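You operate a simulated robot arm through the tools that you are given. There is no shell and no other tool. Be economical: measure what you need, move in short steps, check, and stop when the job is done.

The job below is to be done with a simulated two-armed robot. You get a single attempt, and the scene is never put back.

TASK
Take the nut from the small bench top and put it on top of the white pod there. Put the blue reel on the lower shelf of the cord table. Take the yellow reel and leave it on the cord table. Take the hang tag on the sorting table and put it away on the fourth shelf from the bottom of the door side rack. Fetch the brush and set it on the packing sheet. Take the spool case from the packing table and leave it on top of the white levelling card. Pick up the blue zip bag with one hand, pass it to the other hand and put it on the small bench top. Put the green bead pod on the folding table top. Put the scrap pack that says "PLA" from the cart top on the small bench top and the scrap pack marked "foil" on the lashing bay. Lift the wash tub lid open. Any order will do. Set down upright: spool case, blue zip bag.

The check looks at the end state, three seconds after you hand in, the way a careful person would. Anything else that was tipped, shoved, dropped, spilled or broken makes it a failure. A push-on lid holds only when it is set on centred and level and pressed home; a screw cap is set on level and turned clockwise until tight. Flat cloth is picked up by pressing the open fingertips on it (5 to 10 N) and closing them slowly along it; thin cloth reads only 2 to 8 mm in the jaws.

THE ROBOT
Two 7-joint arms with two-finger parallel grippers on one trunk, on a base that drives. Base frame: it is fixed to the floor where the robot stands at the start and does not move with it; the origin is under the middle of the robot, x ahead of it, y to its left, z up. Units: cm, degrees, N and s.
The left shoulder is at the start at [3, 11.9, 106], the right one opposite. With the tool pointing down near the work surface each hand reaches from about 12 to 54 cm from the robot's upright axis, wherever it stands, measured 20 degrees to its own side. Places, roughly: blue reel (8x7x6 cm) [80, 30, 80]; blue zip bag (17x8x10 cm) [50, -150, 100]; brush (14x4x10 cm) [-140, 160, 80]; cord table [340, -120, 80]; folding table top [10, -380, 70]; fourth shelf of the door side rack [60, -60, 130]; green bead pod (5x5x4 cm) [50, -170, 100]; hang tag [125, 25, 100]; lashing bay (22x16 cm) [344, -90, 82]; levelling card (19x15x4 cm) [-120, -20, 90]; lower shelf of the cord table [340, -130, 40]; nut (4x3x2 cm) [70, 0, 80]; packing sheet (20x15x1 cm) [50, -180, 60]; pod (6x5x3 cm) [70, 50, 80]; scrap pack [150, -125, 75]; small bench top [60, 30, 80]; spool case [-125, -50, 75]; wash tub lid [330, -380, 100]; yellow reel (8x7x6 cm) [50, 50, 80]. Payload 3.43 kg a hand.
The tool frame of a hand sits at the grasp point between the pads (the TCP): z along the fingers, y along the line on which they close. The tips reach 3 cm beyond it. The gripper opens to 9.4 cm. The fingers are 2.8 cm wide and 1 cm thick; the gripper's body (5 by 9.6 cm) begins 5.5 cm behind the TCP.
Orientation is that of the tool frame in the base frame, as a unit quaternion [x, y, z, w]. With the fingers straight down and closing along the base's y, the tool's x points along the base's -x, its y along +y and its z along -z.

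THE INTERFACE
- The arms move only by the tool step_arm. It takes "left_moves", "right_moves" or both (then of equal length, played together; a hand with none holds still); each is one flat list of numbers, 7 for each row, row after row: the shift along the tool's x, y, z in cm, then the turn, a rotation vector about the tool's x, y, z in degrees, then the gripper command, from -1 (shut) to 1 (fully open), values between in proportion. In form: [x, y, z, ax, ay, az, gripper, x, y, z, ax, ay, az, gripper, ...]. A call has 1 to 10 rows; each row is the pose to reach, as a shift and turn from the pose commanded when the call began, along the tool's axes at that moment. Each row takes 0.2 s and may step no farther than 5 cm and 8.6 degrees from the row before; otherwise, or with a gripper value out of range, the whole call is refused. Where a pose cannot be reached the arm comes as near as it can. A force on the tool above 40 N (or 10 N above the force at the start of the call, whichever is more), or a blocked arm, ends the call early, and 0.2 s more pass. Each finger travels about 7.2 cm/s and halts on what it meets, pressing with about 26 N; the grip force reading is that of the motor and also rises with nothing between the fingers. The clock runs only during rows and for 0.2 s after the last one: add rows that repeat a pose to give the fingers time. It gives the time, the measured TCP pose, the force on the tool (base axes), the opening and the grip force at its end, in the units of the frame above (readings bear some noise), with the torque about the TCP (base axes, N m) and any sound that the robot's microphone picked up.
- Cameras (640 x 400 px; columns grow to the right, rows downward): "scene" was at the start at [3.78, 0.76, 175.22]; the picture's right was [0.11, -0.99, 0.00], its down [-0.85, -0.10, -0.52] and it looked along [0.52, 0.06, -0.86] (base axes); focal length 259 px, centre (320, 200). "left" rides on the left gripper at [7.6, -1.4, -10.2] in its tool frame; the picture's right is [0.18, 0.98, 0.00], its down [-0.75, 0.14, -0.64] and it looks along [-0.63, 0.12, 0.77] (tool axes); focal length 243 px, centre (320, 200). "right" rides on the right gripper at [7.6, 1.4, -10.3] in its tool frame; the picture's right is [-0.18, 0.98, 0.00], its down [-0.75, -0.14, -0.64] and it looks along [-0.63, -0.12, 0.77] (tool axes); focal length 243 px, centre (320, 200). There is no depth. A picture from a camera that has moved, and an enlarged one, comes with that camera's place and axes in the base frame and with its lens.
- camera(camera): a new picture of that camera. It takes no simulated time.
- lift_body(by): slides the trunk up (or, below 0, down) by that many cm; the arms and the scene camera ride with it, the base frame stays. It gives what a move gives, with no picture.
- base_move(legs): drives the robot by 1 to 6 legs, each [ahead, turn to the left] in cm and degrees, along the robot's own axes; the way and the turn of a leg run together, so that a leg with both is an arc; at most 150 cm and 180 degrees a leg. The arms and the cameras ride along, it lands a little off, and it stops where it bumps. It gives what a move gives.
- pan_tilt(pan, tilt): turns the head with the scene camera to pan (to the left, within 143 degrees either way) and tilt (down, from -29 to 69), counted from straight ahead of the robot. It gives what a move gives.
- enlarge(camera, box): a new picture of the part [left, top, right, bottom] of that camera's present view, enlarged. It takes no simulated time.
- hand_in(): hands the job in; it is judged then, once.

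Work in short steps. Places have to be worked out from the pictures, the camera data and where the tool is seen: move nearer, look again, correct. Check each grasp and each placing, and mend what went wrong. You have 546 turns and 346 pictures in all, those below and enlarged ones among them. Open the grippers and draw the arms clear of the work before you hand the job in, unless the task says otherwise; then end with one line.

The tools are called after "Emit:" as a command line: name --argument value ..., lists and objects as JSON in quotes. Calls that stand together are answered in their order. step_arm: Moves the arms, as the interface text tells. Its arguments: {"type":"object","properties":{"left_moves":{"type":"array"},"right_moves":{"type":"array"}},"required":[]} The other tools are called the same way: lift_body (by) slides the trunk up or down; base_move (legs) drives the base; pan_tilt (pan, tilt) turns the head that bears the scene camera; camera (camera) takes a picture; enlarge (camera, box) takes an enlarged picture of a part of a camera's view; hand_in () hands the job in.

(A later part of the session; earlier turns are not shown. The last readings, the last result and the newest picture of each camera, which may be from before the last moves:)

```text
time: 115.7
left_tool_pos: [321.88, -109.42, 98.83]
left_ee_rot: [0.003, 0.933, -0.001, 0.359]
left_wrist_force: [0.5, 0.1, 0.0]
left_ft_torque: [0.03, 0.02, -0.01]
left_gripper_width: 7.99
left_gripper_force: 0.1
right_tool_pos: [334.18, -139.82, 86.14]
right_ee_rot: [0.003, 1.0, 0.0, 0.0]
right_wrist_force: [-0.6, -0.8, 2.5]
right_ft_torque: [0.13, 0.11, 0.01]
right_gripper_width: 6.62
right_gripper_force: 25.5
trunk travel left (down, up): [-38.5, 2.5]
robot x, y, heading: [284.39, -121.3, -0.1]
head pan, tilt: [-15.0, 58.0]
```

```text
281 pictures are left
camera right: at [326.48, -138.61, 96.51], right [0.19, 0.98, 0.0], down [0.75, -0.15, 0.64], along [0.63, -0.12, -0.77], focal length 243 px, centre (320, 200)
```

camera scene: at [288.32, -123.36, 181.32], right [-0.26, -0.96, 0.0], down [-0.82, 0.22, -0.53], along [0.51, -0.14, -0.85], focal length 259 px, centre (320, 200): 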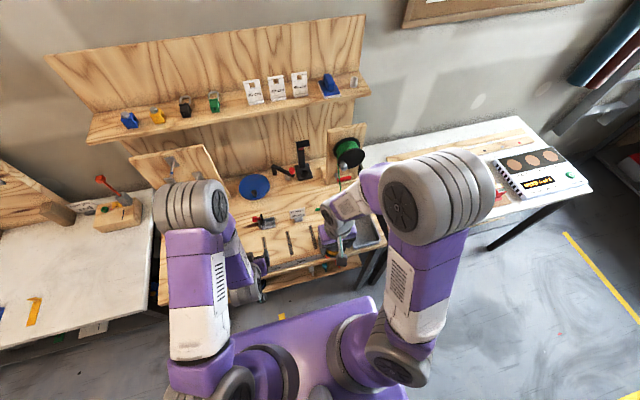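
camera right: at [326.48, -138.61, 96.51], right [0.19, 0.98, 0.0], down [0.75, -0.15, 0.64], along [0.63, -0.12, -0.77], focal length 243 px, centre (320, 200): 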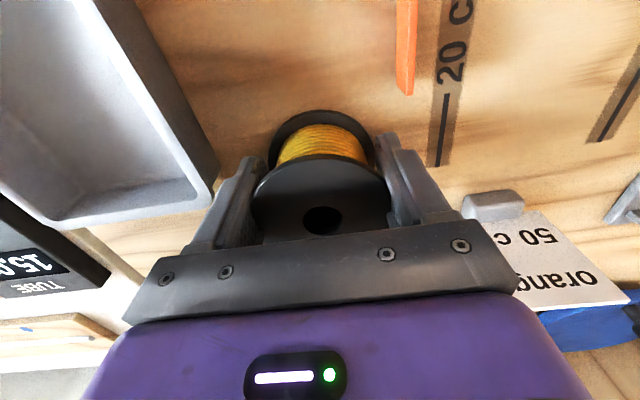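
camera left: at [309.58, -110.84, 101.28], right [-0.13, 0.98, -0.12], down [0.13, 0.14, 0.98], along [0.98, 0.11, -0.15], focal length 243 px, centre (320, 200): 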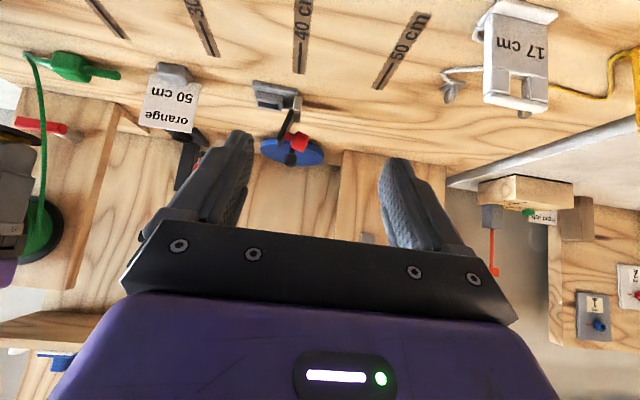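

Light contact. Press 0.2 more, release to 8 cm, and lift out.

Emit:
step_arm --right_moves '[0, 0, 0.2, 0, 0, 0, -1, 0, 0, 0.2, 0, 0, 0, 0.5, 0, 0, 0.2, 0, 0, 0, 0.65, 0, 0, 0.2, 0, 0, 0, 0.65, 0, 0, -2, 0, 0, 0, 0.65, 0, 0, -6, 0, 0, 0, 0.65, 0, 0, -10, 0, 0, 0, 0.65, 0, 0, -14, 0, 0, 0, 0.65, 0, 0, -18, 0, 0, 0, 0.65]'

Emit:
camera --camera "right"

```text
time: 117.7
left_tool_pos: [321.88, -109.32, 98.89]
left_ee_rot: [0.002, 0.934, -0.001, 0.358]
left_wrist_force: [-0.7, -0.5, 0.0]
left_ft_torque: [-0.02, 0.01, -0.01]
left_gripper_width: 8.0
left_gripper_force: 0.1
right_tool_pos: [334.34, -140.31, 104.23]
right_ee_rot: [0.002, 1.0, 0.0, -0.001]
right_wrist_force: [-0.5, -0.8, -0.2]
right_ft_torque: [0.0, 0.0, 0.01]
right_gripper_width: 7.77
right_gripper_force: 0.0
trunk travel left (down, up): [-38.5, 2.5]
robot x, y, heading: [284.86, -121.38, -0.3]
head pan, tilt: [-15.0, 58.0]
```

```text
280 pictures are left
camera right: at [326.5, -138.98, 114.47], right [0.19, 0.98, 0.0], down [0.75, -0.14, 0.64], along [0.63, -0.12, -0.77], focal length 243 px, centre (320, 200)
```

right: 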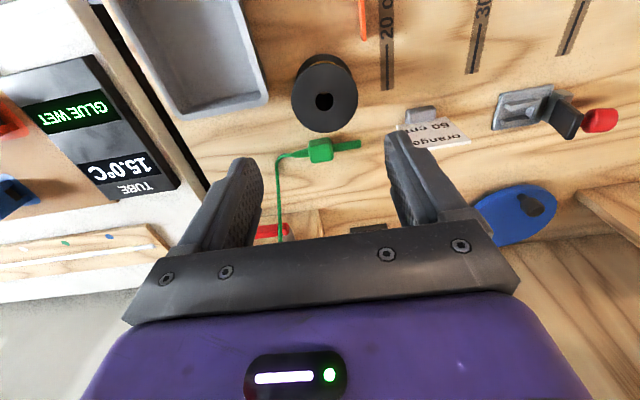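

Yellow reel is on the cord table. Retract the right hand, back away, and turn toward the cart.

Emit:
step_arm --right_moves '[4, 0, -1, 0, 0, 0, 0.65, 8, 0, -2, 0, 0, 0, 0.65, 12, 0, -3, 0, 0, 0, 0.65, 16, 0, -4, 0, 0, 0, 0.65, 19, 0, -4, 0, 0, 0, 0.65]'

Emit:
base_move --legs '[[-45, 0], [0, 90], [0, 90]]'

Emit:
pan_tilt --pan 0 --tilt 40

Emit:
camera --camera "scene"

```text
time: 118.9
left_tool_pos: [321.88, -109.32, 98.93]
left_ee_rot: [0.003, 0.934, -0.001, 0.358]
left_wrist_force: [-0.1, 0.9, -0.8]
left_ft_torque: [0.0, -0.01, 0.02]
left_gripper_width: 8.01
left_gripper_force: 0.1
right_tool_pos: [314.97, -139.7, 108.31]
right_ee_rot: [0.003, 1.0, 0.0, 0.0]
right_wrist_force: [-0.7, 0.2, 1.1]
right_ft_torque: [0.0, 0.01, 0.0]
right_gripper_width: 7.78
right_gripper_force: 0.0
trunk travel left (down, up): [-38.5, 2.5]
robot x, y, heading: [284.86, -121.57, -0.4]
head pan, tilt: [-15.0, 58.0]
```

```text
time: 129.0
left_tool_pos: [201.19, -129.04, 98.85]
left_ee_rot: [0.932, -0.053, -0.358, -0.021]
left_wrist_force: [1.2, -0.2, -1.0]
left_ft_torque: [0.02, -0.02, 0.0]
left_gripper_width: 7.99
left_gripper_force: 0.1
right_tool_pos: [211.29, -99.7, 108.25]
right_ee_rot: [0.998, -0.056, 0.001, 0.0]
right_wrist_force: [0.3, 1.1, 0.7]
right_ft_torque: [-0.01, 0.0, -0.03]
right_gripper_width: 7.77
right_gripper_force: 0.1
trunk travel left (down, up): [-38.5, 2.5]
robot x, y, heading: [239.64, -121.15, 173.8]
head pan, tilt: [-15.0, 58.0]
```

```text
time: 129.8
left_tool_pos: [201.14, -129.07, 98.9]
left_ee_rot: [0.932, -0.052, -0.357, -0.02]
left_wrist_force: [-0.7, 1.2, 0.1]
left_ft_torque: [0.0, 0.02, -0.01]
left_gripper_width: 8.0
left_gripper_force: 0.1
right_tool_pos: [211.42, -99.64, 108.3]
right_ee_rot: [0.998, -0.056, 0.001, -0.001]
right_wrist_force: [0.4, -0.1, 0.5]
right_ft_torque: [0.01, -0.02, -0.02]
right_gripper_width: 7.75
right_gripper_force: 0.1
trunk travel left (down, up): [-38.5, 2.5]
robot x, y, heading: [239.51, -120.81, 173.7]
head pan, tilt: [0.0, 40.0]
```

```text
279 pictures are left
camera scene: at [234.16, -120.36, 183.75], right [0.11, 0.99, 0.0], down [0.64, -0.07, -0.77], along [-0.76, 0.09, -0.64], focal length 259 px, centre (320, 200)
```

scene: 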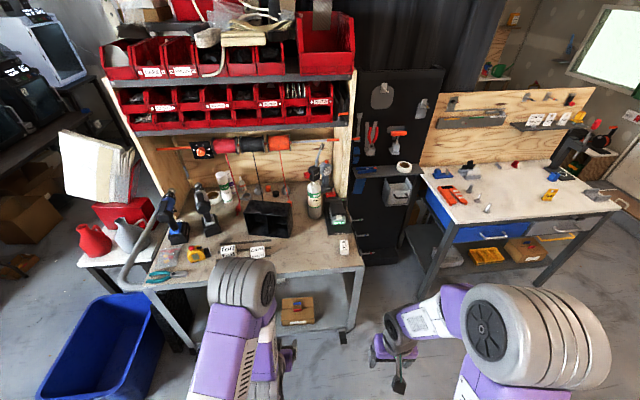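

Emit:
enlarge --camera "scene" --box '[140, 150, 380, 300]'

```text
2.67 times, centred on (260, 225) of scene
camera zoom: at [234.16, -120.36, 183.75], right [0.11, 0.99, 0.0], down [0.64, -0.07, -0.77], along [-0.76, 0.09, -0.64], focal length 691 px, centre (480, 133)
```

zoom: 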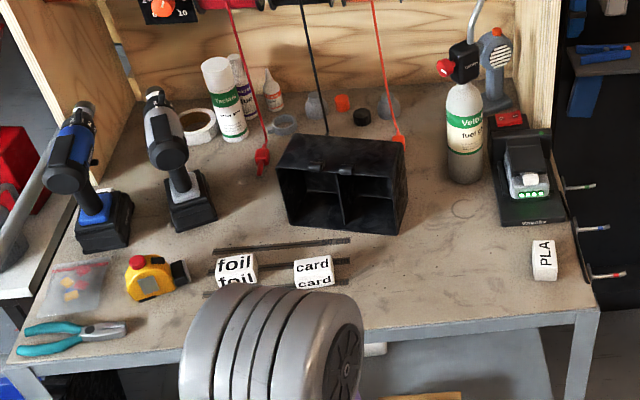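

The packs show labels "foil" (~144.5,-158), "card", "PLA" (~150,-98.4). Drive up to the cart's side.

Emit:
base_move --legs '[[0, 15], [46, 0], [0, -9]]'

Emit:
camera --camera "scene"

Emit:
camera --camera "left"

Emit:
camera --camera "right"

```text
time: 134.1
left_tool_pos: [157.03, -139.34, 98.87]
left_ee_rot: [0.934, -0.008, -0.358, -0.003]
left_wrist_force: [0.9, 0.2, -0.3]
left_ft_torque: [0.02, -0.03, 0.02]
left_gripper_width: 8.0
left_gripper_force: 0.1
right_tool_pos: [164.26, -108.97, 108.34]
right_ee_rot: [1.0, -0.008, 0.001, 0.0]
right_wrist_force: [-0.2, -0.3, -0.7]
right_ft_torque: [-0.02, -0.01, -0.03]
right_gripper_width: 7.79
right_gripper_force: 0.0
trunk travel left (down, up): [-38.5, 2.5]
robot x, y, heading: [194.48, -127.87, 179.1]
head pan, tilt: [0.0, 40.0]
```

```text
277 pictures are left
camera scene: at [189.05, -127.6, 183.75], right [0.02, 1.0, 0.0], down [0.64, -0.01, -0.77], along [-0.77, 0.01, -0.64], focal length 259 px, centre (320, 200)
```

scene: 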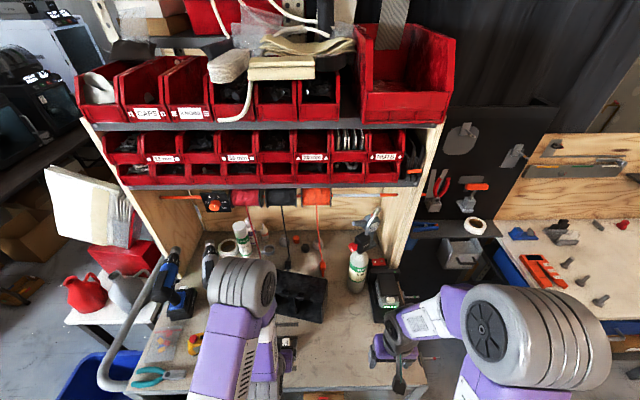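

```text
276 pictures are left
camera left: at [169.75, -138.25, 101.28], right [0.12, -0.99, -0.12], down [-0.13, -0.14, 0.98], along [-0.98, -0.1, -0.15], focal length 243 px, centre (320, 200)
```

left: 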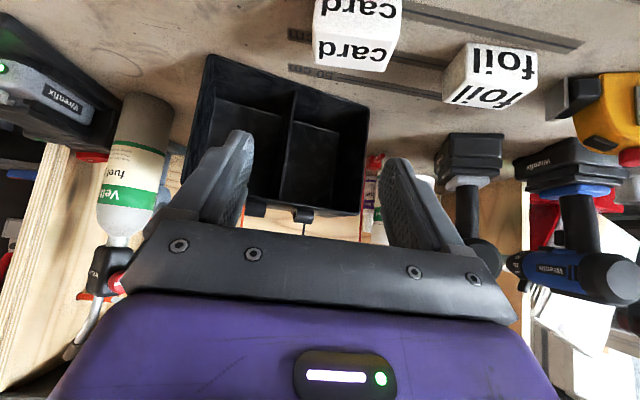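

```text
275 pictures are left
camera right: at [171.8, -110.83, 118.64], right [-0.2, -0.98, 0.0], down [-0.75, 0.15, 0.64], along [-0.63, 0.13, -0.77], focal length 243 px, centre (320, 200)
```

right: 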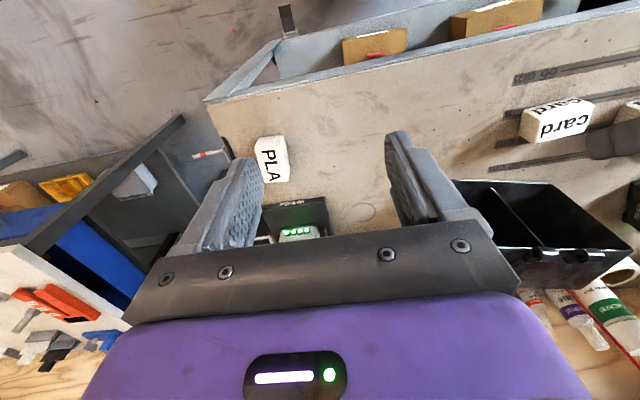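

Both packs located. Move the right hand above PLA (150.6, -97.2).

Emit:
step_arm --right_moves '[-2.8, -2.4, 1, 0, 0, 0, 0.7, -5.5, -4.8, 3, 0, 0, 0, 0.7, -8.2, -7.2, 6, 0, 0, 0, 0.7, -11, -9.6, 9, 0, 0, 0, 0.7, -13.7, -11.8, 12, 0, 0, 0, 0.7]'

Emit:
camera --camera "right"

```text
time: 135.3
left_tool_pos: [157.09, -139.36, 98.77]
left_ee_rot: [0.934, -0.008, -0.358, -0.003]
left_wrist_force: [0.3, 0.2, 0.1]
left_ft_torque: [0.02, -0.01, 0.01]
left_gripper_width: 7.99
left_gripper_force: 0.1
right_tool_pos: [150.68, -96.97, 96.39]
right_ee_rot: [1.0, -0.008, 0.001, 0.001]
right_wrist_force: [-0.5, 1.3, -1.0]
right_ft_torque: [-0.05, 0.03, 0.01]
right_gripper_width: 8.0
right_gripper_force: 0.1
trunk travel left (down, up): [-38.5, 2.5]
robot x, y, heading: [194.27, -127.86, 178.9]
head pan, tilt: [0.0, 40.0]
```

```text
274 pictures are left
camera right: at [158.07, -98.73, 106.7], right [-0.2, -0.98, 0.0], down [-0.75, 0.16, 0.64], along [-0.63, 0.13, -0.77], focal length 243 px, centre (320, 200)
```

right: 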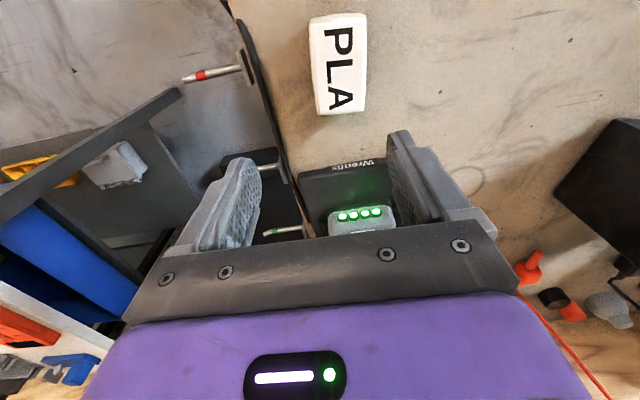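

PLA ≈(153, -99.5). Correct and descend partially.

Emit:
step_arm --right_moves '[1, 1.5, 2, 0, 0, 0, 0.8, 2, 2.5, 5, 0, 0, 0, 0.8, 2, 2.5, 8, 0, 0, 0, 0.8, 2, 2.5, 8, 0, 0, 0, 0.8]'

Emit:
camera --camera "right"

```text
time: 136.3
left_tool_pos: [157.14, -139.4, 98.75]
left_ee_rot: [0.934, -0.008, -0.358, -0.003]
left_wrist_force: [0.0, 0.3, -0.3]
left_ft_torque: [0.0, 0.0, 0.0]
left_gripper_width: 7.99
left_gripper_force: 0.1
right_tool_pos: [152.66, -99.86, 88.56]
right_ee_rot: [1.0, -0.009, 0.0, 0.001]
right_wrist_force: [0.2, 0.3, 0.1]
right_ft_torque: [-0.01, -0.02, 0.02]
right_gripper_width: 8.45
right_gripper_force: 0.1
trunk travel left (down, up): [-38.5, 2.5]
robot x, y, heading: [194.51, -127.89, 179.1]
head pan, tilt: [0.0, 40.0]
```

```text
273 pictures are left
camera right: at [160.22, -101.54, 98.9], right [-0.2, -0.98, 0.0], down [-0.75, 0.15, 0.64], along [-0.63, 0.13, -0.77], focal length 243 px, centre (320, 200)
```

right: 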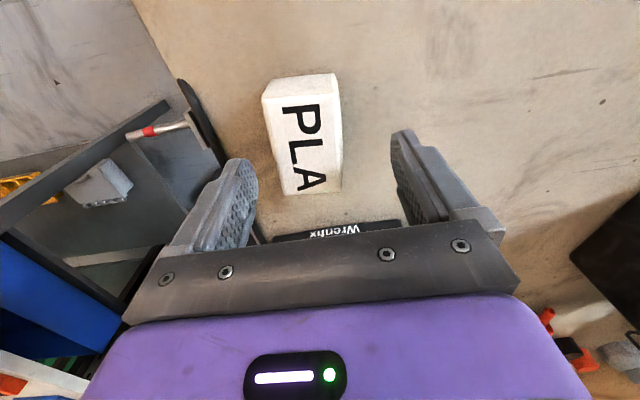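

Emit:
step_arm --right_moves '[0, -0.9, 2.5, 0, 0, 0, 0.8, 0, -0.9, 5, 0, 0, 0, 0.8, 0, -0.9, 5, 0, 0, 0, 0.8]'

Emit:
camera --camera "right"

```text
time: 136.9
left_tool_pos: [157.18, -139.38, 98.9]
left_ee_rot: [0.934, -0.008, -0.358, -0.002]
left_wrist_force: [0.1, 0.0, 0.6]
left_ft_torque: [0.03, 0.0, -0.02]
left_gripper_width: 7.99
left_gripper_force: 0.1
right_tool_pos: [153.01, -98.94, 84.87]
right_ee_rot: [1.0, -0.009, 0.004, 0.0]
right_wrist_force: [7.5, -3.0, 17.6]
right_ft_torque: [0.46, -0.01, 0.1]
right_gripper_width: 8.52
right_gripper_force: 0.2
trunk travel left (down, up): [-38.5, 2.5]
robot x, y, heading: [194.89, -128.31, 179.0]
head pan, tilt: [0.0, 40.0]
stopped in row 2 (right hand): the force on the tool passed its limit at 90 N (the readings are from after the stop); the commanded pose is now the measured one
```

```text
272 pictures are left
camera right: at [160.29, -100.69, 95.38], right [-0.2, -0.98, 0.0], down [-0.76, 0.15, 0.64], along [-0.62, 0.13, -0.77], focal length 243 px, centre (320, 200)
```

right: 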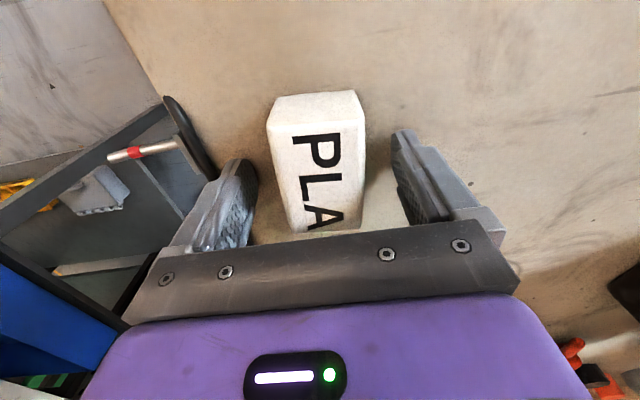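

The cart top is actually at z≈82; the fingers straddle the pack. Raise 0.4 cm and close.

Emit:
step_arm --right_moves '[0, 0, -0.4, 0, 0, 0, 0.8, 0, 0, -0.4, 0, 0, 0, 0.2, 0, 0, -0.4, 0, 0, 0, -0.4, 0, 0, -0.4, 0, 0, 0, -1, 0, 0, -0.4, 0, 0, 0, -1]'

Emit:
camera --camera "right"

```text
time: 138.1
left_tool_pos: [157.04, -139.4, 98.71]
left_ee_rot: [0.933, -0.008, -0.359, -0.002]
left_wrist_force: [1.0, -0.1, 0.5]
left_ft_torque: [0.0, -0.03, 0.02]
left_gripper_width: 7.99
left_gripper_force: 0.0
right_tool_pos: [152.85, -98.86, 85.3]
right_ee_rot: [1.0, -0.009, 0.003, 0.0]
right_wrist_force: [0.1, 0.5, 2.6]
right_ft_torque: [0.03, 0.01, -0.07]
right_gripper_width: 4.9
right_gripper_force: 25.7
trunk travel left (down, up): [-38.5, 2.5]
robot x, y, heading: [194.25, -127.49, 179.0]
head pan, tilt: [0.0, 40.0]
```

```text
271 pictures are left
camera right: at [160.24, -100.63, 95.69], right [-0.2, -0.98, 0.0], down [-0.75, 0.15, 0.64], along [-0.62, 0.13, -0.77], focal length 243 px, centre (320, 200)
```

right: 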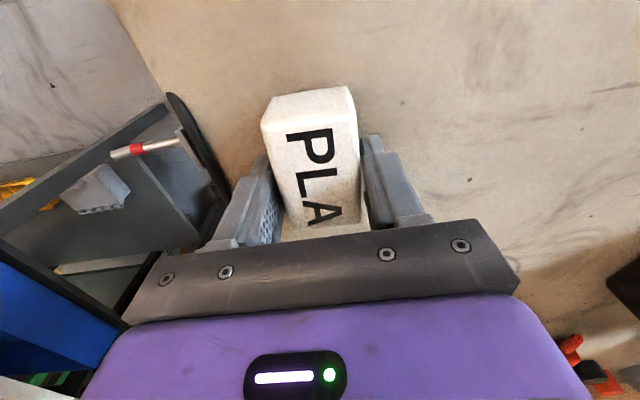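

PLA gripped (4.9 cm). Lift it, and move the left hand over the foil pack, going vertical.

Emit:
step_arm --left_moves '[-1.1, 2.9, 0.2, 0, 8.4, 0, 0.8, -2.3, 5.8, 0.4, 0, 16.8, 0, 0.8, -3.4, 8.8, 0.7, 0, 25.2, 0, 0.8, -4.6, 11.7, 0.9, 0, 33.6, 0, 0.8, -5.7, 14.6, 1.1, 0, 42, 0, 0.8]' --right_moves '[0, 0, -4, 0, 0, 0, -1, 0, 0, -8, 0, 0, 0, -1, 0, 0, -12, 0, 0, 0, -1, 0, 0, -16, 0, 0, 0, -1, 0, 0, -20, 0, 0, 0, -1]'

Emit:
camera --camera "left"

Emit:
camera --camera "right"

```text
time: 139.3
left_tool_pos: [151.89, -153.89, 101.54]
left_ee_rot: [1.0, -0.009, 0.002, 0.001]
left_wrist_force: [0.2, -0.4, 1.1]
left_ft_torque: [0.05, -0.01, 0.0]
left_gripper_width: 8.46
left_gripper_force: 0.1
right_tool_pos: [152.89, -99.3, 105.27]
right_ee_rot: [1.0, -0.009, 0.003, -0.001]
right_wrist_force: [0.3, -0.4, 0.3]
right_ft_torque: [0.02, 0.03, -0.04]
right_gripper_width: 4.9
right_gripper_force: 26.1
trunk travel left (down, up): [-38.5, 2.5]
robot x, y, heading: [194.11, -127.93, 178.9]
head pan, tilt: [0.0, 40.0]
```

```text
270 pictures are left
camera left: at [159.7, -152.71, 111.74], right [0.17, -0.99, 0.0], down [-0.76, -0.13, 0.64], along [-0.63, -0.11, -0.77], focal length 243 px, centre (320, 200)
```

left: 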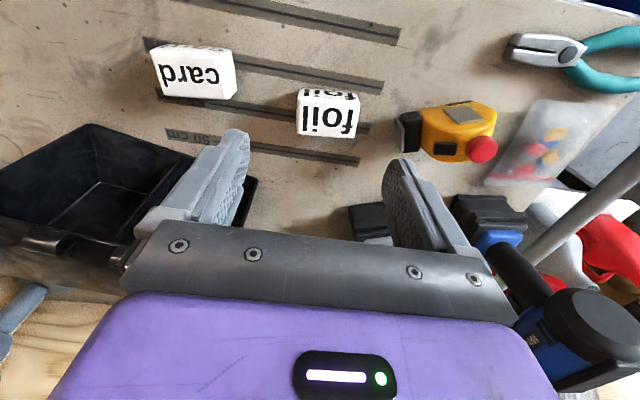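

```text
269 pictures are left
camera right: at [160.25, -101.07, 115.54], right [-0.2, -0.98, 0.0], down [-0.76, 0.15, 0.64], along [-0.62, 0.13, -0.77], focal length 243 px, centre (320, 200)
```

right: 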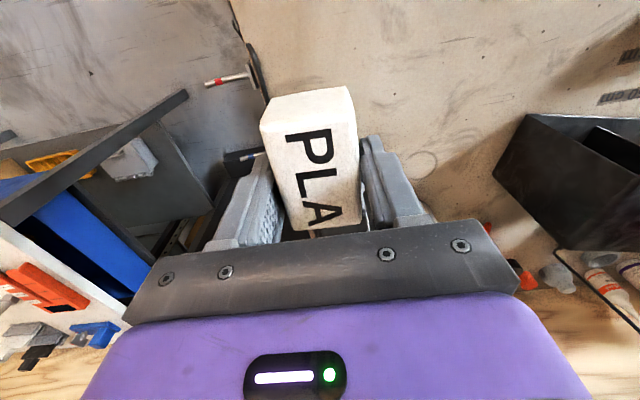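

Foil pack ≈(149.6, -155.4), about 7 cm along the closing direction. Descend 11 cm and check.

Emit:
step_arm --left_moves '[-1.1, 0.8, 4, 0, 0, 0, 1, -2.2, 1.5, 8, 0, 0, 0, 1, -2.2, 1.5, 11, 0, 0, 0, 1, -2.2, 1.5, 11, 0, 0, 0, 1]'

Emit:
camera --camera "left"

```text
time: 140.3
left_tool_pos: [149.5, -155.14, 90.62]
left_ee_rot: [1.0, -0.008, 0.001, -0.001]
left_wrist_force: [-0.6, 0.2, -0.5]
left_ft_torque: [-0.01, 0.0, 0.01]
left_gripper_width: 9.38
left_gripper_force: 0.1
right_tool_pos: [152.82, -99.18, 105.06]
right_ee_rot: [1.0, -0.008, 0.002, 0.0]
right_wrist_force: [-0.2, 0.5, -1.3]
right_ft_torque: [0.04, 0.02, 0.01]
right_gripper_width: 4.86
right_gripper_force: 26.2
trunk travel left (down, up): [-38.5, 2.5]
robot x, y, heading: [194.35, -127.87, 179.0]
head pan, tilt: [0.0, 40.0]
```

```text
268 pictures are left
camera left: at [157.32, -153.95, 100.77], right [0.17, -0.99, 0.0], down [-0.76, -0.13, 0.64], along [-0.63, -0.11, -0.77], focal length 243 px, centre (320, 200)
```

left: 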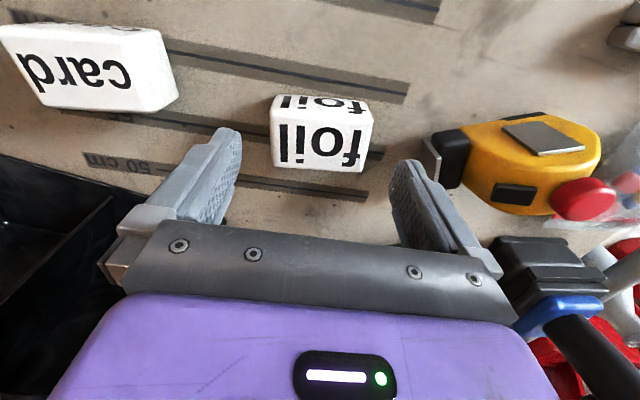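

Aligned. Descend the last 5 cm and close.

Emit:
step_arm --left_moves '[0.3, 0.1, 3, 0, 0, 0, 1, 0.3, 0.1, 5.1, 0, 0, 0, 1, 0.3, 0.1, 5.1, 0, 0, 0, 0.5, 0.3, 0.1, 5.1, 0, 0, 0, 0, 0.3, 0.1, 5.1, 0, 0, 0, -1, 0.3, 0.1, 5.1, 0, 0, 0, -1]'

Emit:
camera --camera "left"

```text
time: 141.7
left_tool_pos: [149.76, -155.53, 85.77]
left_ee_rot: [1.0, -0.009, 0.0, 0.0]
left_wrist_force: [-0.3, 0.0, 0.1]
left_ft_torque: [-0.04, -0.03, 0.01]
left_gripper_width: 7.52
left_gripper_force: 26.1
right_tool_pos: [152.89, -99.26, 105.08]
right_ee_rot: [1.0, -0.009, 0.001, 0.0]
right_wrist_force: [-0.3, 0.0, 0.2]
right_ft_torque: [-0.06, 0.02, -0.01]
right_gripper_width: 4.87
right_gripper_force: 26.3
trunk travel left (down, up): [-38.5, 2.5]
robot x, y, heading: [194.7, -127.62, 178.9]
head pan, tilt: [0.0, 40.0]
```

```text
267 pictures are left
camera left: at [157.58, -154.27, 95.9], right [0.17, -0.99, 0.0], down [-0.76, -0.13, 0.64], along [-0.63, -0.11, -0.77], focal length 243 px, centre (320, 200)
```

left: 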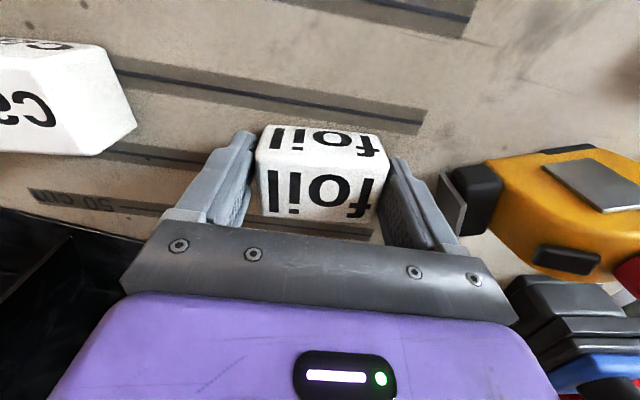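

Foil gripped (7.5 cm). Lift, then retract both hands.

Emit:
step_arm --left_moves '[0, 0, -4, 0, 0, 0, -1, 0, 0, -8, 0, 0, 0, -1, 0, 0, -12, 0, 0, 0, -1, 0, 0, -16, 0, 0, 0, -1, 3, -1.5, -19, 0, 0, 0, -1, 6.5, -3, -20, 0, 0, 0, -1, 10, -5, -20, 0, 0, 0, -1, 13.5, -7, -20, 0, 0, 0, -1]' --right_moves '[0, 0, 0, 0, 0, 0, -1, 0, 0, 0, 0, 0, 0, -1, 0, 0, 0, 0, 0, 0, -1, 3, 2, 0, 0, 0, 0, -1, 6, 4, 0, 0, 0, 0, -1, 9, 6, 0, 0, 0, 0, -1, 11, 8, 0, 0, 0, 0, -1, 11, 8, 0, 0, 0, 0, -1]'

Emit:
camera --camera "left"

```text
time: 143.5
left_tool_pos: [163.29, -148.56, 106.2]
left_ee_rot: [1.0, -0.009, 0.0, 0.0]
left_wrist_force: [-0.1, 0.2, -0.5]
left_ft_torque: [-0.01, -0.01, -0.05]
left_gripper_width: 7.48
left_gripper_force: 26.2
right_tool_pos: [163.45, -106.78, 105.12]
right_ee_rot: [1.0, -0.009, 0.003, 0.0]
right_wrist_force: [-0.6, 0.2, 0.2]
right_ft_torque: [-0.05, -0.02, 0.0]
right_gripper_width: 4.83
right_gripper_force: 25.7
trunk travel left (down, up): [-38.5, 2.5]
robot x, y, heading: [194.71, -128.04, 179.0]
head pan, tilt: [0.0, 40.0]
```

```text
266 pictures are left
camera left: at [171.15, -147.28, 116.31], right [0.17, -0.99, 0.0], down [-0.76, -0.13, 0.64], along [-0.63, -0.11, -0.77], focal length 243 px, centre (320, 200)
```

left: 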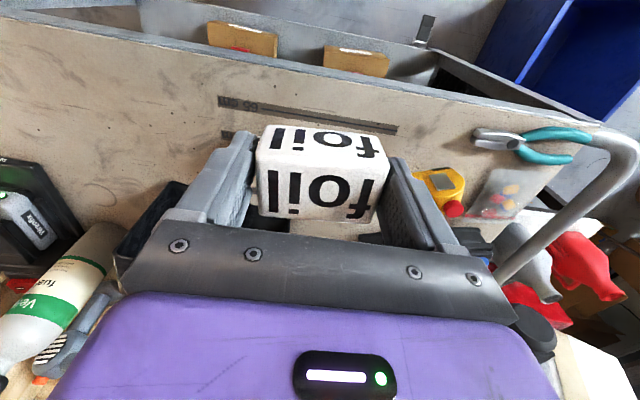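

Back away and return to the cord table, in front of the lashing bay.

Emit:
base_move --legs '[[-40, 0], [0, -90], [0, -90]]'

Emit:
pan_tilt --pan 0 --tilt 35

Emit:
camera --camera "scene"

```text
time: 153.5
left_tool_pos: [264.97, -106.16, 106.02]
left_ee_rot: [-0.013, 1.0, 0.0, 0.0]
left_wrist_force: [0.5, -0.3, -0.6]
left_ft_torque: [0.01, 0.0, 0.0]
left_gripper_width: 7.36
left_gripper_force: 26.2
right_tool_pos: [266.78, -147.78, 105.2]
right_ee_rot: [-0.013, 1.0, 0.0, -0.003]
right_wrist_force: [0.3, 0.2, -0.8]
right_ft_torque: [-0.01, 0.04, -0.04]
right_gripper_width: 4.81
right_gripper_force: 26.0
trunk travel left (down, up): [-38.5, 2.5]
robot x, y, heading: [234.88, -128.34, 1.4]
head pan, tilt: [0.0, 40.0]
```

```text
time: 154.2
left_tool_pos: [264.86, -106.14, 106.14]
left_ee_rot: [-0.013, 1.0, 0.0, 0.0]
left_wrist_force: [0.3, 0.1, -0.5]
left_ft_torque: [0.03, -0.02, 0.02]
left_gripper_width: 7.35
left_gripper_force: 26.4
right_tool_pos: [266.7, -147.9, 105.05]
right_ee_rot: [-0.013, 1.0, 0.001, -0.003]
right_wrist_force: [0.2, -0.5, 0.5]
right_ft_torque: [0.0, 0.03, 0.0]
right_gripper_width: 4.82
right_gripper_force: 26.4
trunk travel left (down, up): [-38.5, 2.5]
robot x, y, heading: [234.45, -128.17, 1.7]
head pan, tilt: [0.0, 35.0]
```

```text
265 pictures are left
camera scene: at [240.48, -128.3, 184.5], right [0.03, -1.0, 0.0], down [-0.57, -0.02, -0.82], along [0.82, 0.02, -0.57], focal length 259 px, centre (320, 200)
```

scene: 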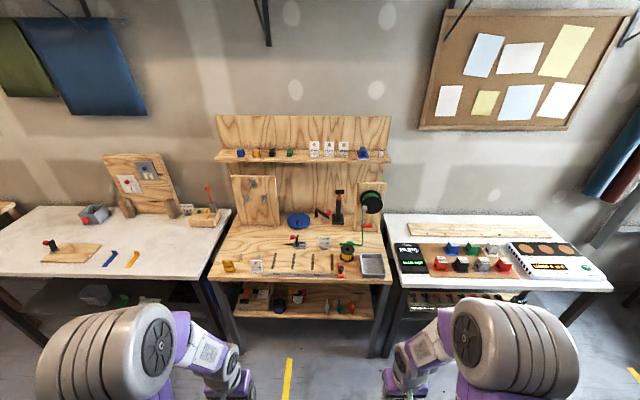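

Emit:
base_move --legs '[[0, 32], [43.5, 0], [0, -33.5], [15, 0]]'

Emit:
pan_tilt --pan 15 --tilt 55

Emit:
camera --camera "scene"

Emit:
camera --camera "left"

```text
time: 161.0
left_tool_pos: [317.35, -84.95, 106.1]
left_ee_rot: [0.016, 1.0, 0.0, -0.001]
left_wrist_force: [-0.8, -0.4, -0.4]
left_ft_torque: [0.0, 0.03, 0.03]
left_gripper_width: 7.34
left_gripper_force: 26.3
right_tool_pos: [316.61, -126.74, 105.07]
right_ee_rot: [0.017, 1.0, 0.0, -0.002]
right_wrist_force: [-0.6, 0.0, -0.6]
right_ft_torque: [0.01, -0.01, -0.02]
right_gripper_width: 4.82
right_gripper_force: 25.7
trunk travel left (down, up): [-38.5, 2.5]
robot x, y, heading: [285.76, -105.2, -2.0]
head pan, tilt: [0.0, 35.0]
```

```text
time: 161.8
left_tool_pos: [317.32, -84.98, 106.04]
left_ee_rot: [0.016, 1.0, -0.001, -0.001]
left_wrist_force: [-0.4, 0.1, -1.1]
left_ft_torque: [-0.02, -0.01, -0.01]
left_gripper_width: 7.36
left_gripper_force: 26.2
right_tool_pos: [316.55, -126.74, 105.12]
right_ee_rot: [0.017, 1.0, 0.0, -0.003]
right_wrist_force: [-0.7, -0.2, 0.0]
right_ft_torque: [-0.01, -0.03, 0.0]
right_gripper_width: 4.84
right_gripper_force: 25.8
trunk travel left (down, up): [-38.5, 2.5]
robot x, y, heading: [285.37, -105.4, -1.7]
head pan, tilt: [15.0, 55.0]
```

```text
264 pictures are left
camera scene: at [289.79, -103.7, 181.69], right [0.23, -0.97, 0.0], down [-0.8, -0.18, -0.57], along [0.56, 0.13, -0.82], focal length 259 px, centre (320, 200)
```

scene: 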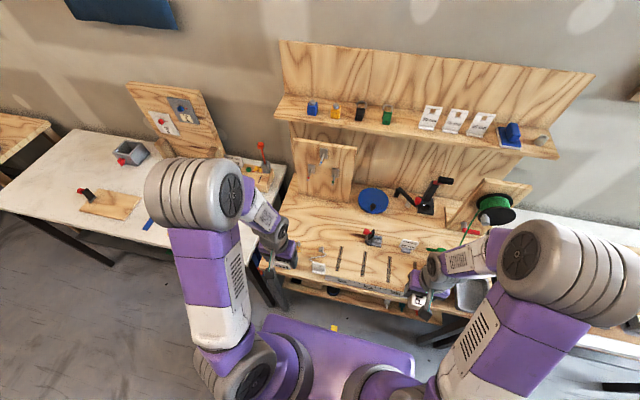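

```text
263 pictures are left
camera left: at [309.81, -86.23, 116.29], right [-0.15, 0.99, 0.0], down [0.76, 0.12, 0.64], along [0.63, 0.1, -0.77], focal length 243 px, centre (320, 200)
```

left: 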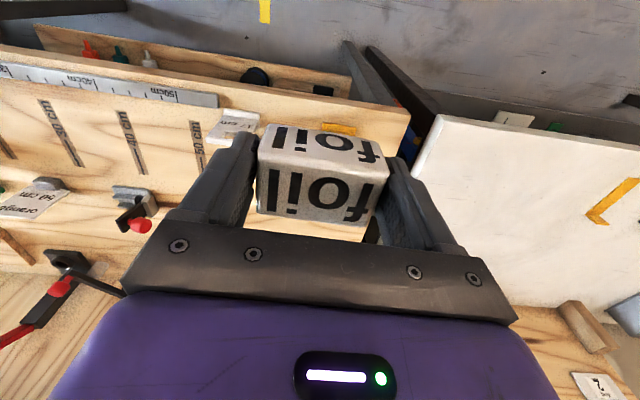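

Emit:
enlarge --camera "scene" --box '[260, 130, 460, 290]'

```text
2.50 times, centred on (360, 210) of scene
camera zoom: at [289.79, -103.7, 181.69], right [0.23, -0.97, 0.0], down [-0.8, -0.18, -0.57], along [0.56, 0.13, -0.82], focal length 647 px, centre (220, 175)
```

zoom: 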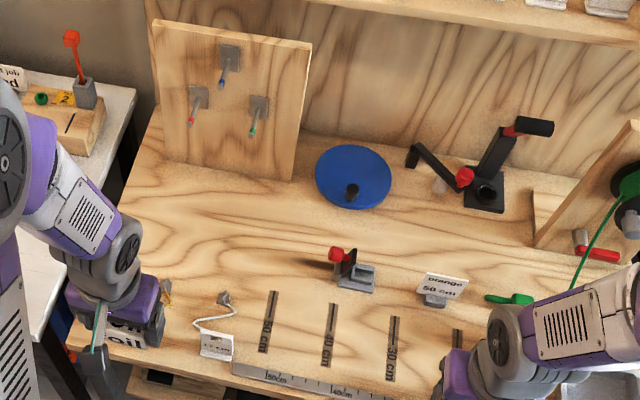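

The bay is the clear area in front of the pegboard. Nudge 4 cm closer, then move the foil over (341, -90).

Emit:
base_move --legs '[[4, 1.8]]'

Emit:
step_arm --left_moves '[-4, -1, 0, 0, 0, 0, -1, -8, -2, 0, 0, 0, 0, -1, -12, -3, 1, 0, 0, 0, -1, -16, -4, 2, 0, 0, 0, -1, -19, -5, 4, 0, 0, 0, -1]'

Emit:
camera --camera "left"

Emit:
enlarge --camera "scene" --box '[240, 110, 460, 290]'

```text
time: 162.7
left_tool_pos: [320.7, -84.13, 106.18]
left_ee_rot: [0.0, 1.0, 0.0, -0.001]
left_wrist_force: [0.0, -0.2, -0.8]
left_ft_torque: [0.0, -0.02, -0.02]
left_gripper_width: 7.33
left_gripper_force: 25.3
right_tool_pos: [321.28, -125.87, 105.12]
right_ee_rot: [0.001, 1.0, 0.0, -0.003]
right_wrist_force: [-0.5, 0.1, -0.7]
right_ft_torque: [0.0, 0.02, 0.0]
right_gripper_width: 4.8
right_gripper_force: 26.5
trunk travel left (down, up): [-38.5, 2.5]
robot x, y, heading: [290.23, -105.18, -0.1]
head pan, tilt: [15.0, 55.0]
```

```text
time: 163.9
left_tool_pos: [339.98, -88.99, 101.63]
left_ee_rot: [0.001, 1.0, 0.0, -0.001]
left_wrist_force: [0.1, 0.3, -0.7]
left_ft_torque: [0.01, 0.01, -0.02]
left_gripper_width: 7.35
left_gripper_force: 26.0
right_tool_pos: [321.4, -125.8, 105.14]
right_ee_rot: [0.001, 1.0, 0.0, -0.003]
right_wrist_force: [0.6, 0.4, 0.4]
right_ft_torque: [0.0, -0.03, 0.01]
right_gripper_width: 4.86
right_gripper_force: 25.6
trunk travel left (down, up): [-38.5, 2.5]
robot x, y, heading: [289.74, -105.29, -0.0]
head pan, tilt: [15.0, 55.0]
```

```text
261 pictures are left
camera left: at [332.47, -90.46, 111.8], right [-0.18, 0.98, 0.0], down [0.76, 0.14, 0.64], along [0.63, 0.12, -0.77], focal length 243 px, centre (320, 200)
```

left: 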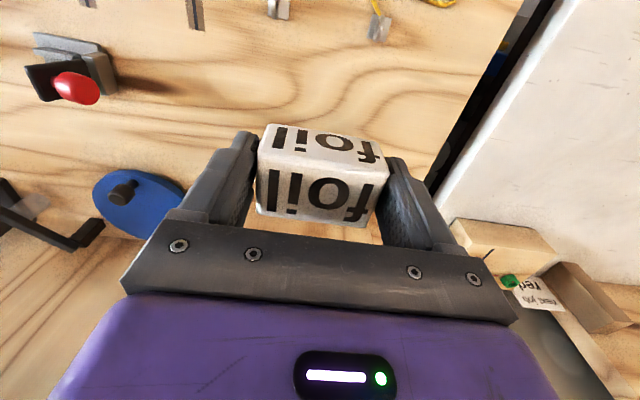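

```text
2.22 times, centred on (350, 200) of scene
camera zoom: at [294.01, -103.68, 181.68], right [0.26, -0.97, 0.0], down [-0.79, -0.21, -0.57], along [0.55, 0.15, -0.82], focal length 576 px, centre (253, 200)
```

zoom: 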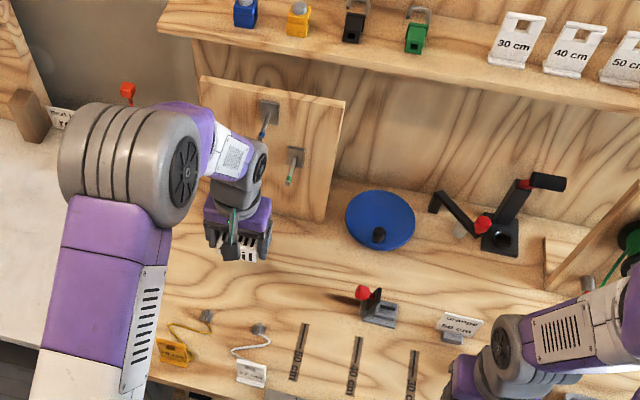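

Reachable vertically. Lower to the surface.

Emit:
step_arm --left_moves '[-0.5, -1, 4, 0, 0, 0, -1, -1, -1, 8, 0, 0, 0, -1, -1, -1, 12, 0, 0, 0, -1, -1, -1, 14.5, 0, 0, 0, -1, -1, -1, 15.3, 0, 0, 0, -1, -1, -1, 15.8, 0, 0, 0, -1, -1, -1, 15.8, 0, 0, 0, -1]'

Emit:
camera --camera "left"

```text
time: 165.5
left_tool_pos: [340.77, -90.15, 86.2]
left_ee_rot: [0.001, 1.0, 0.001, -0.001]
left_wrist_force: [-0.1, 0.0, -1.2]
left_ft_torque: [0.0, 0.0, 0.06]
left_gripper_width: 7.34
left_gripper_force: 25.7
right_tool_pos: [321.26, -125.96, 105.15]
right_ee_rot: [0.001, 1.0, 0.0, -0.003]
right_wrist_force: [-0.7, -0.2, 0.1]
right_ft_torque: [0.0, -0.01, 0.02]
right_gripper_width: 4.85
right_gripper_force: 26.2
trunk travel left (down, up): [-38.5, 2.5]
robot x, y, heading: [289.76, -105.76, -0.1]
head pan, tilt: [15.0, 55.0]
```

```text
259 pictures are left
camera left: at [333.34, -91.6, 96.44], right [-0.18, 0.98, 0.0], down [0.75, 0.14, 0.64], along [0.63, 0.12, -0.77], focal length 243 px, centre (320, 200)
```

left: 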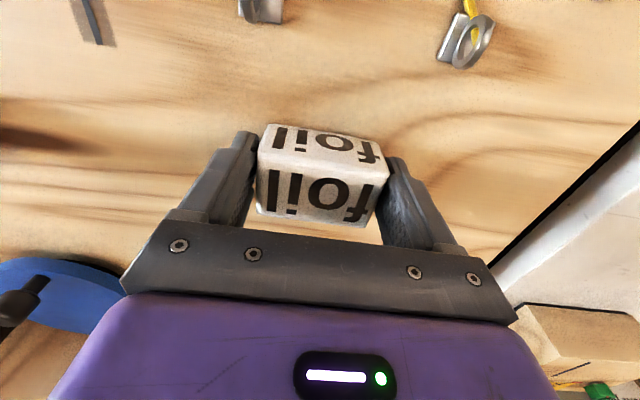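

Not touching yet; ease down until contact.

Emit:
step_arm --left_moves '[0, 0, 0.3, 0, 0, 0, -1, 0, 0, 0.6, 0, 0, 0, -1, 0, 0, 0.6, 0, 0, 0, -1]'

```text
time: 166.3
left_tool_pos: [340.9, -90.17, 85.75]
left_ee_rot: [0.001, 1.0, 0.0, -0.001]
left_wrist_force: [-1.1, -0.7, 0.8]
left_ft_torque: [-0.02, -0.01, 0.01]
left_gripper_width: 7.33
left_gripper_force: 25.8
right_tool_pos: [321.32, -125.9, 105.14]
right_ee_rot: [0.001, 1.0, 0.0, -0.003]
right_wrist_force: [0.5, 0.8, -0.8]
right_ft_torque: [-0.01, 0.03, -0.02]
right_gripper_width: 4.83
right_gripper_force: 26.1
trunk travel left (down, up): [-38.5, 2.5]
robot x, y, heading: [289.59, -105.55, -0.2]
head pan, tilt: [15.0, 55.0]
```

Emit:
step_arm --left_moves '[0, 0, 0.3, 0, 0, 0, -1, 0, 0, 0.4, 0, 0, 0, -1, 0, 0, 0.4, 0, 0, 0, 0.7, 0, 0, 0.4, 0, 0, 0, 1, 0, 0, 0.4, 0, 0, 0, 1, 0, 0, -3, 0, 0, 0, 1, 0, 0, -7, 0, 0, 0, 1, 0, 0, -11, 0, 0, 0, 1, 0, 0, -15, 0, 0, 0, 1]'

Emit:
camera --camera "left"

```text
time: 168.3
left_tool_pos: [340.79, -90.34, 100.88]
left_ee_rot: [0.001, 1.0, 0.0, 0.0]
left_wrist_force: [0.1, -0.5, -0.1]
left_ft_torque: [-0.03, -0.04, 0.01]
left_gripper_width: 9.41
left_gripper_force: 0.0
right_tool_pos: [321.22, -125.87, 105.15]
right_ee_rot: [0.001, 1.0, 0.0, -0.002]
right_wrist_force: [-0.8, -0.3, -0.2]
right_ft_torque: [0.01, -0.05, 0.02]
right_gripper_width: 4.84
right_gripper_force: 25.8
trunk travel left (down, up): [-38.5, 2.5]
robot x, y, heading: [289.87, -105.41, -0.1]
head pan, tilt: [15.0, 55.0]
```

```text
258 pictures are left
camera left: at [333.23, -91.77, 111.09], right [-0.18, 0.98, 0.0], down [0.75, 0.14, 0.64], along [0.63, 0.12, -0.77], focal length 243 px, centre (320, 200)
```

left: 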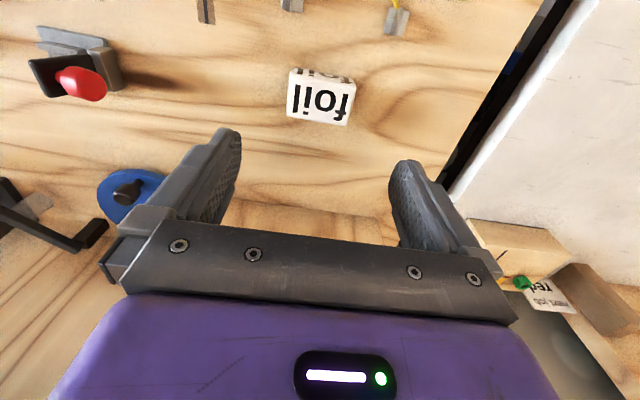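

Foil is placed in the bay. Retract, then drive toward the sorting table for the hang tag (approaching from its +x side).

Emit:
step_arm --left_moves '[4, 0, -2, 0, 0, 0, 1, 8, 0, -4, 0, 0, 0, 1, 12, 0, -5, 0, 0, 0, 1, 16, 0, -5, 0, 0, 0, 1, 20, 0, -5, 0, 0, 0, 1]'

Emit:
base_move --legs '[[-50, 0], [0, 110], [110, 0], [0, 70]]'

Emit:
pan_tilt --pan 0 --tilt 35

Emit:
camera --camera "scene"

```text
time: 169.5
left_tool_pos: [320.63, -90.26, 105.96]
left_ee_rot: [0.002, 1.0, 0.0, 0.0]
left_wrist_force: [1.5, 0.0, -0.7]
left_ft_torque: [-0.01, -0.03, 0.01]
left_gripper_width: 9.42
left_gripper_force: 0.1
right_tool_pos: [321.13, -125.91, 105.11]
right_ee_rot: [0.001, 1.0, 0.0, -0.003]
right_wrist_force: [-0.3, -0.1, -0.5]
right_ft_torque: [0.0, 0.03, -0.04]
right_gripper_width: 4.82
right_gripper_force: 25.6
trunk travel left (down, up): [-38.5, 2.5]
robot x, y, heading: [289.59, -105.56, -0.0]
head pan, tilt: [15.0, 55.0]
```

```text
time: 185.4
left_tool_pos: [169.34, -16.21, 105.91]
left_ee_rot: [1.0, -0.002, 0.0, 0.0]
left_wrist_force: [-0.3, 0.0, -0.3]
left_ft_torque: [0.02, -0.01, 0.02]
left_gripper_width: 9.38
left_gripper_force: 0.1
right_tool_pos: [168.81, 19.47, 105.14]
right_ee_rot: [1.0, -0.003, 0.003, -0.001]
right_wrist_force: [0.5, 0.5, -0.3]
right_ft_torque: [-0.02, 0.03, 0.0]
right_gripper_width: 4.84
right_gripper_force: 25.8
trunk travel left (down, up): [-38.5, 2.5]
robot x, y, heading: [200.24, -0.84, 179.9]
head pan, tilt: [15.0, 55.0]
```

```text
time: 186.3
left_tool_pos: [169.28, -16.12, 105.93]
left_ee_rot: [1.0, -0.003, 0.0, 0.0]
left_wrist_force: [-0.7, 0.0, 0.0]
left_ft_torque: [0.0, 0.0, 0.04]
left_gripper_width: 9.42
left_gripper_force: 0.0
right_tool_pos: [168.9, 19.5, 105.13]
right_ee_rot: [1.0, -0.002, 0.003, 0.0]
right_wrist_force: [-1.0, -0.1, -0.8]
right_ft_torque: [-0.03, 0.03, 0.02]
right_gripper_width: 4.84
right_gripper_force: 26.0
trunk travel left (down, up): [-38.5, 2.5]
robot x, y, heading: [200.63, -0.99, 179.7]
head pan, tilt: [0.0, 35.0]
```

```text
257 pictures are left
camera scene: at [194.52, -0.95, 184.5], right [0.0, 1.0, 0.0], down [0.57, 0.0, -0.82], along [-0.82, 0.0, -0.57], focal length 259 px, centre (320, 200)
```

scene: 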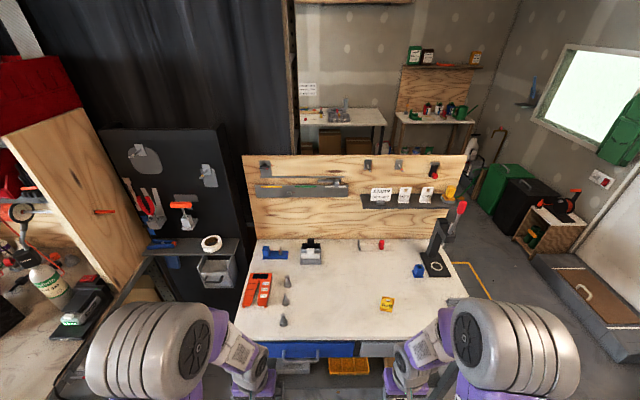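

Emit:
enlarge --camera "scene" --box '[230, 140, 490, 350]'

```text
1.90 times, centred on (360, 245) of scene
camera zoom: at [194.52, -0.95, 184.5], right [0.0, 1.0, 0.0], down [0.57, 0.0, -0.82], along [-0.82, 0.0, -0.57], focal length 493 px, centre (244, 114)
```

zoom: 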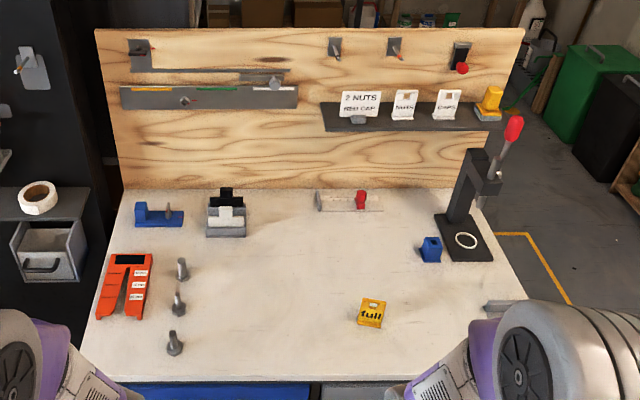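

Emit:
enlarge --camera "scene" --box '[350, 280, 420, 325]'

```text
8.89 times, centred on (385, 302) of scene
camera zoom: at [194.52, -0.95, 184.5], right [0.0, 1.0, 0.0], down [0.57, 0.0, -0.82], along [-0.82, 0.0, -0.57], focal length 2302 px, centre (-258, -711)
```

zoom: 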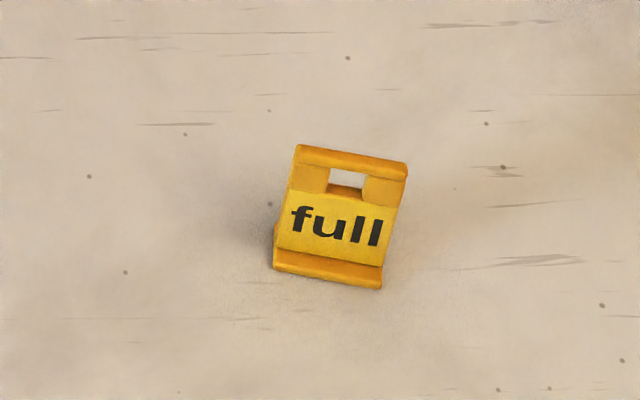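

The tag is a standing yellow L-placard at ≈(128, 28). Reposition so the left hand faces it.

Emit:
base_move --legs '[[0, -79], [46, 0], [0, 79], [13, 0]]'

Emit:
step_arm --left_moves '[-3, 0, 0, 0, 0, 0, 0.5, -6, 0, 1, 0, 0, 0, 0.5, -9, 0, 3, 0, 0, 0, 0.5]'

Emit:
camera --camera "left"

Emit:
camera --camera "scene"

```text
time: 196.8
left_tool_pos: [148.75, 29.3, 105.88]
left_ee_rot: [1.0, -0.002, 0.001, 0.001]
left_wrist_force: [-0.1, 0.7, 0.2]
left_ft_torque: [-0.01, 0.01, -0.01]
left_gripper_width: 9.42
left_gripper_force: 0.1
right_tool_pos: [148.51, 64.84, 105.03]
right_ee_rot: [1.0, -0.002, 0.002, 0.0]
right_wrist_force: [-0.1, -0.5, -0.2]
right_ft_torque: [0.0, 0.02, 0.0]
right_gripper_width: 4.84
right_gripper_force: 25.7
trunk travel left (down, up): [-38.5, 2.5]
robot x, y, heading: [179.77, 44.32, 179.8]
head pan, tilt: [0.0, 35.0]
```

```text
time: 197.6
left_tool_pos: [139.45, 29.3, 102.75]
left_ee_rot: [1.0, -0.001, 0.001, 0.0]
left_wrist_force: [-0.2, -0.2, 1.5]
left_ft_torque: [0.0, -0.01, 0.0]
left_gripper_width: 7.03
left_gripper_force: 0.1
right_tool_pos: [148.33, 64.7, 105.03]
right_ee_rot: [1.0, -0.001, 0.003, 0.001]
right_wrist_force: [0.5, 0.5, 0.8]
right_ft_torque: [0.02, -0.03, -0.02]
right_gripper_width: 4.83
right_gripper_force: 26.0
trunk travel left (down, up): [-38.5, 2.5]
robot x, y, heading: [179.61, 44.14, 179.9]
head pan, tilt: [0.0, 35.0]
```

```text
254 pictures are left
camera left: at [147.15, 30.7, 112.94], right [0.18, -0.98, 0.0], down [-0.76, -0.14, 0.64], along [-0.63, -0.12, -0.77], focal length 243 px, centre (320, 200)
```

left: 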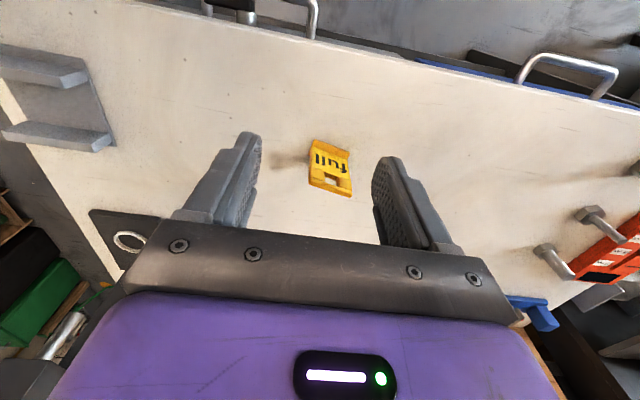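

```text
253 pictures are left
camera scene: at [173.86, 44.39, 184.5], right [0.0, 1.0, 0.0], down [0.57, 0.0, -0.82], along [-0.82, 0.0, -0.57], focal length 259 px, centre (320, 200)
```

scene: 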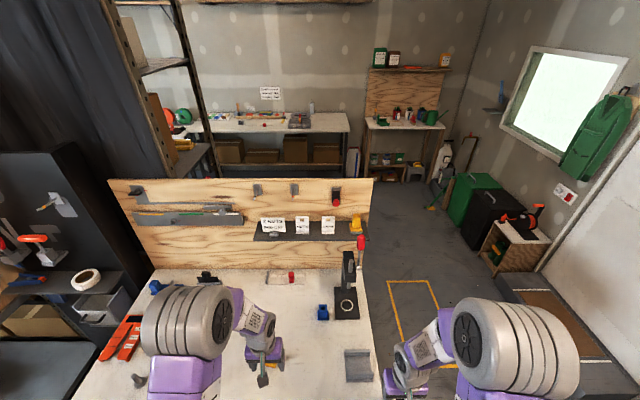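

Emit:
enlarge --camera "left" --box '[280, 120, 380, 210]'

```text
4.44 times, centred on (330, 165) of left
camera zoom: at [147.15, 30.7, 112.94], right [0.18, -0.98, 0.0], down [-0.76, -0.14, 0.64], along [-0.63, -0.12, -0.77], focal length 1078 px, centre (276, 356)
```

zoom: 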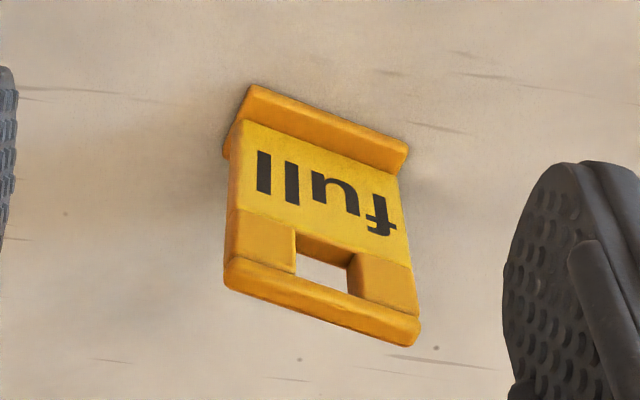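

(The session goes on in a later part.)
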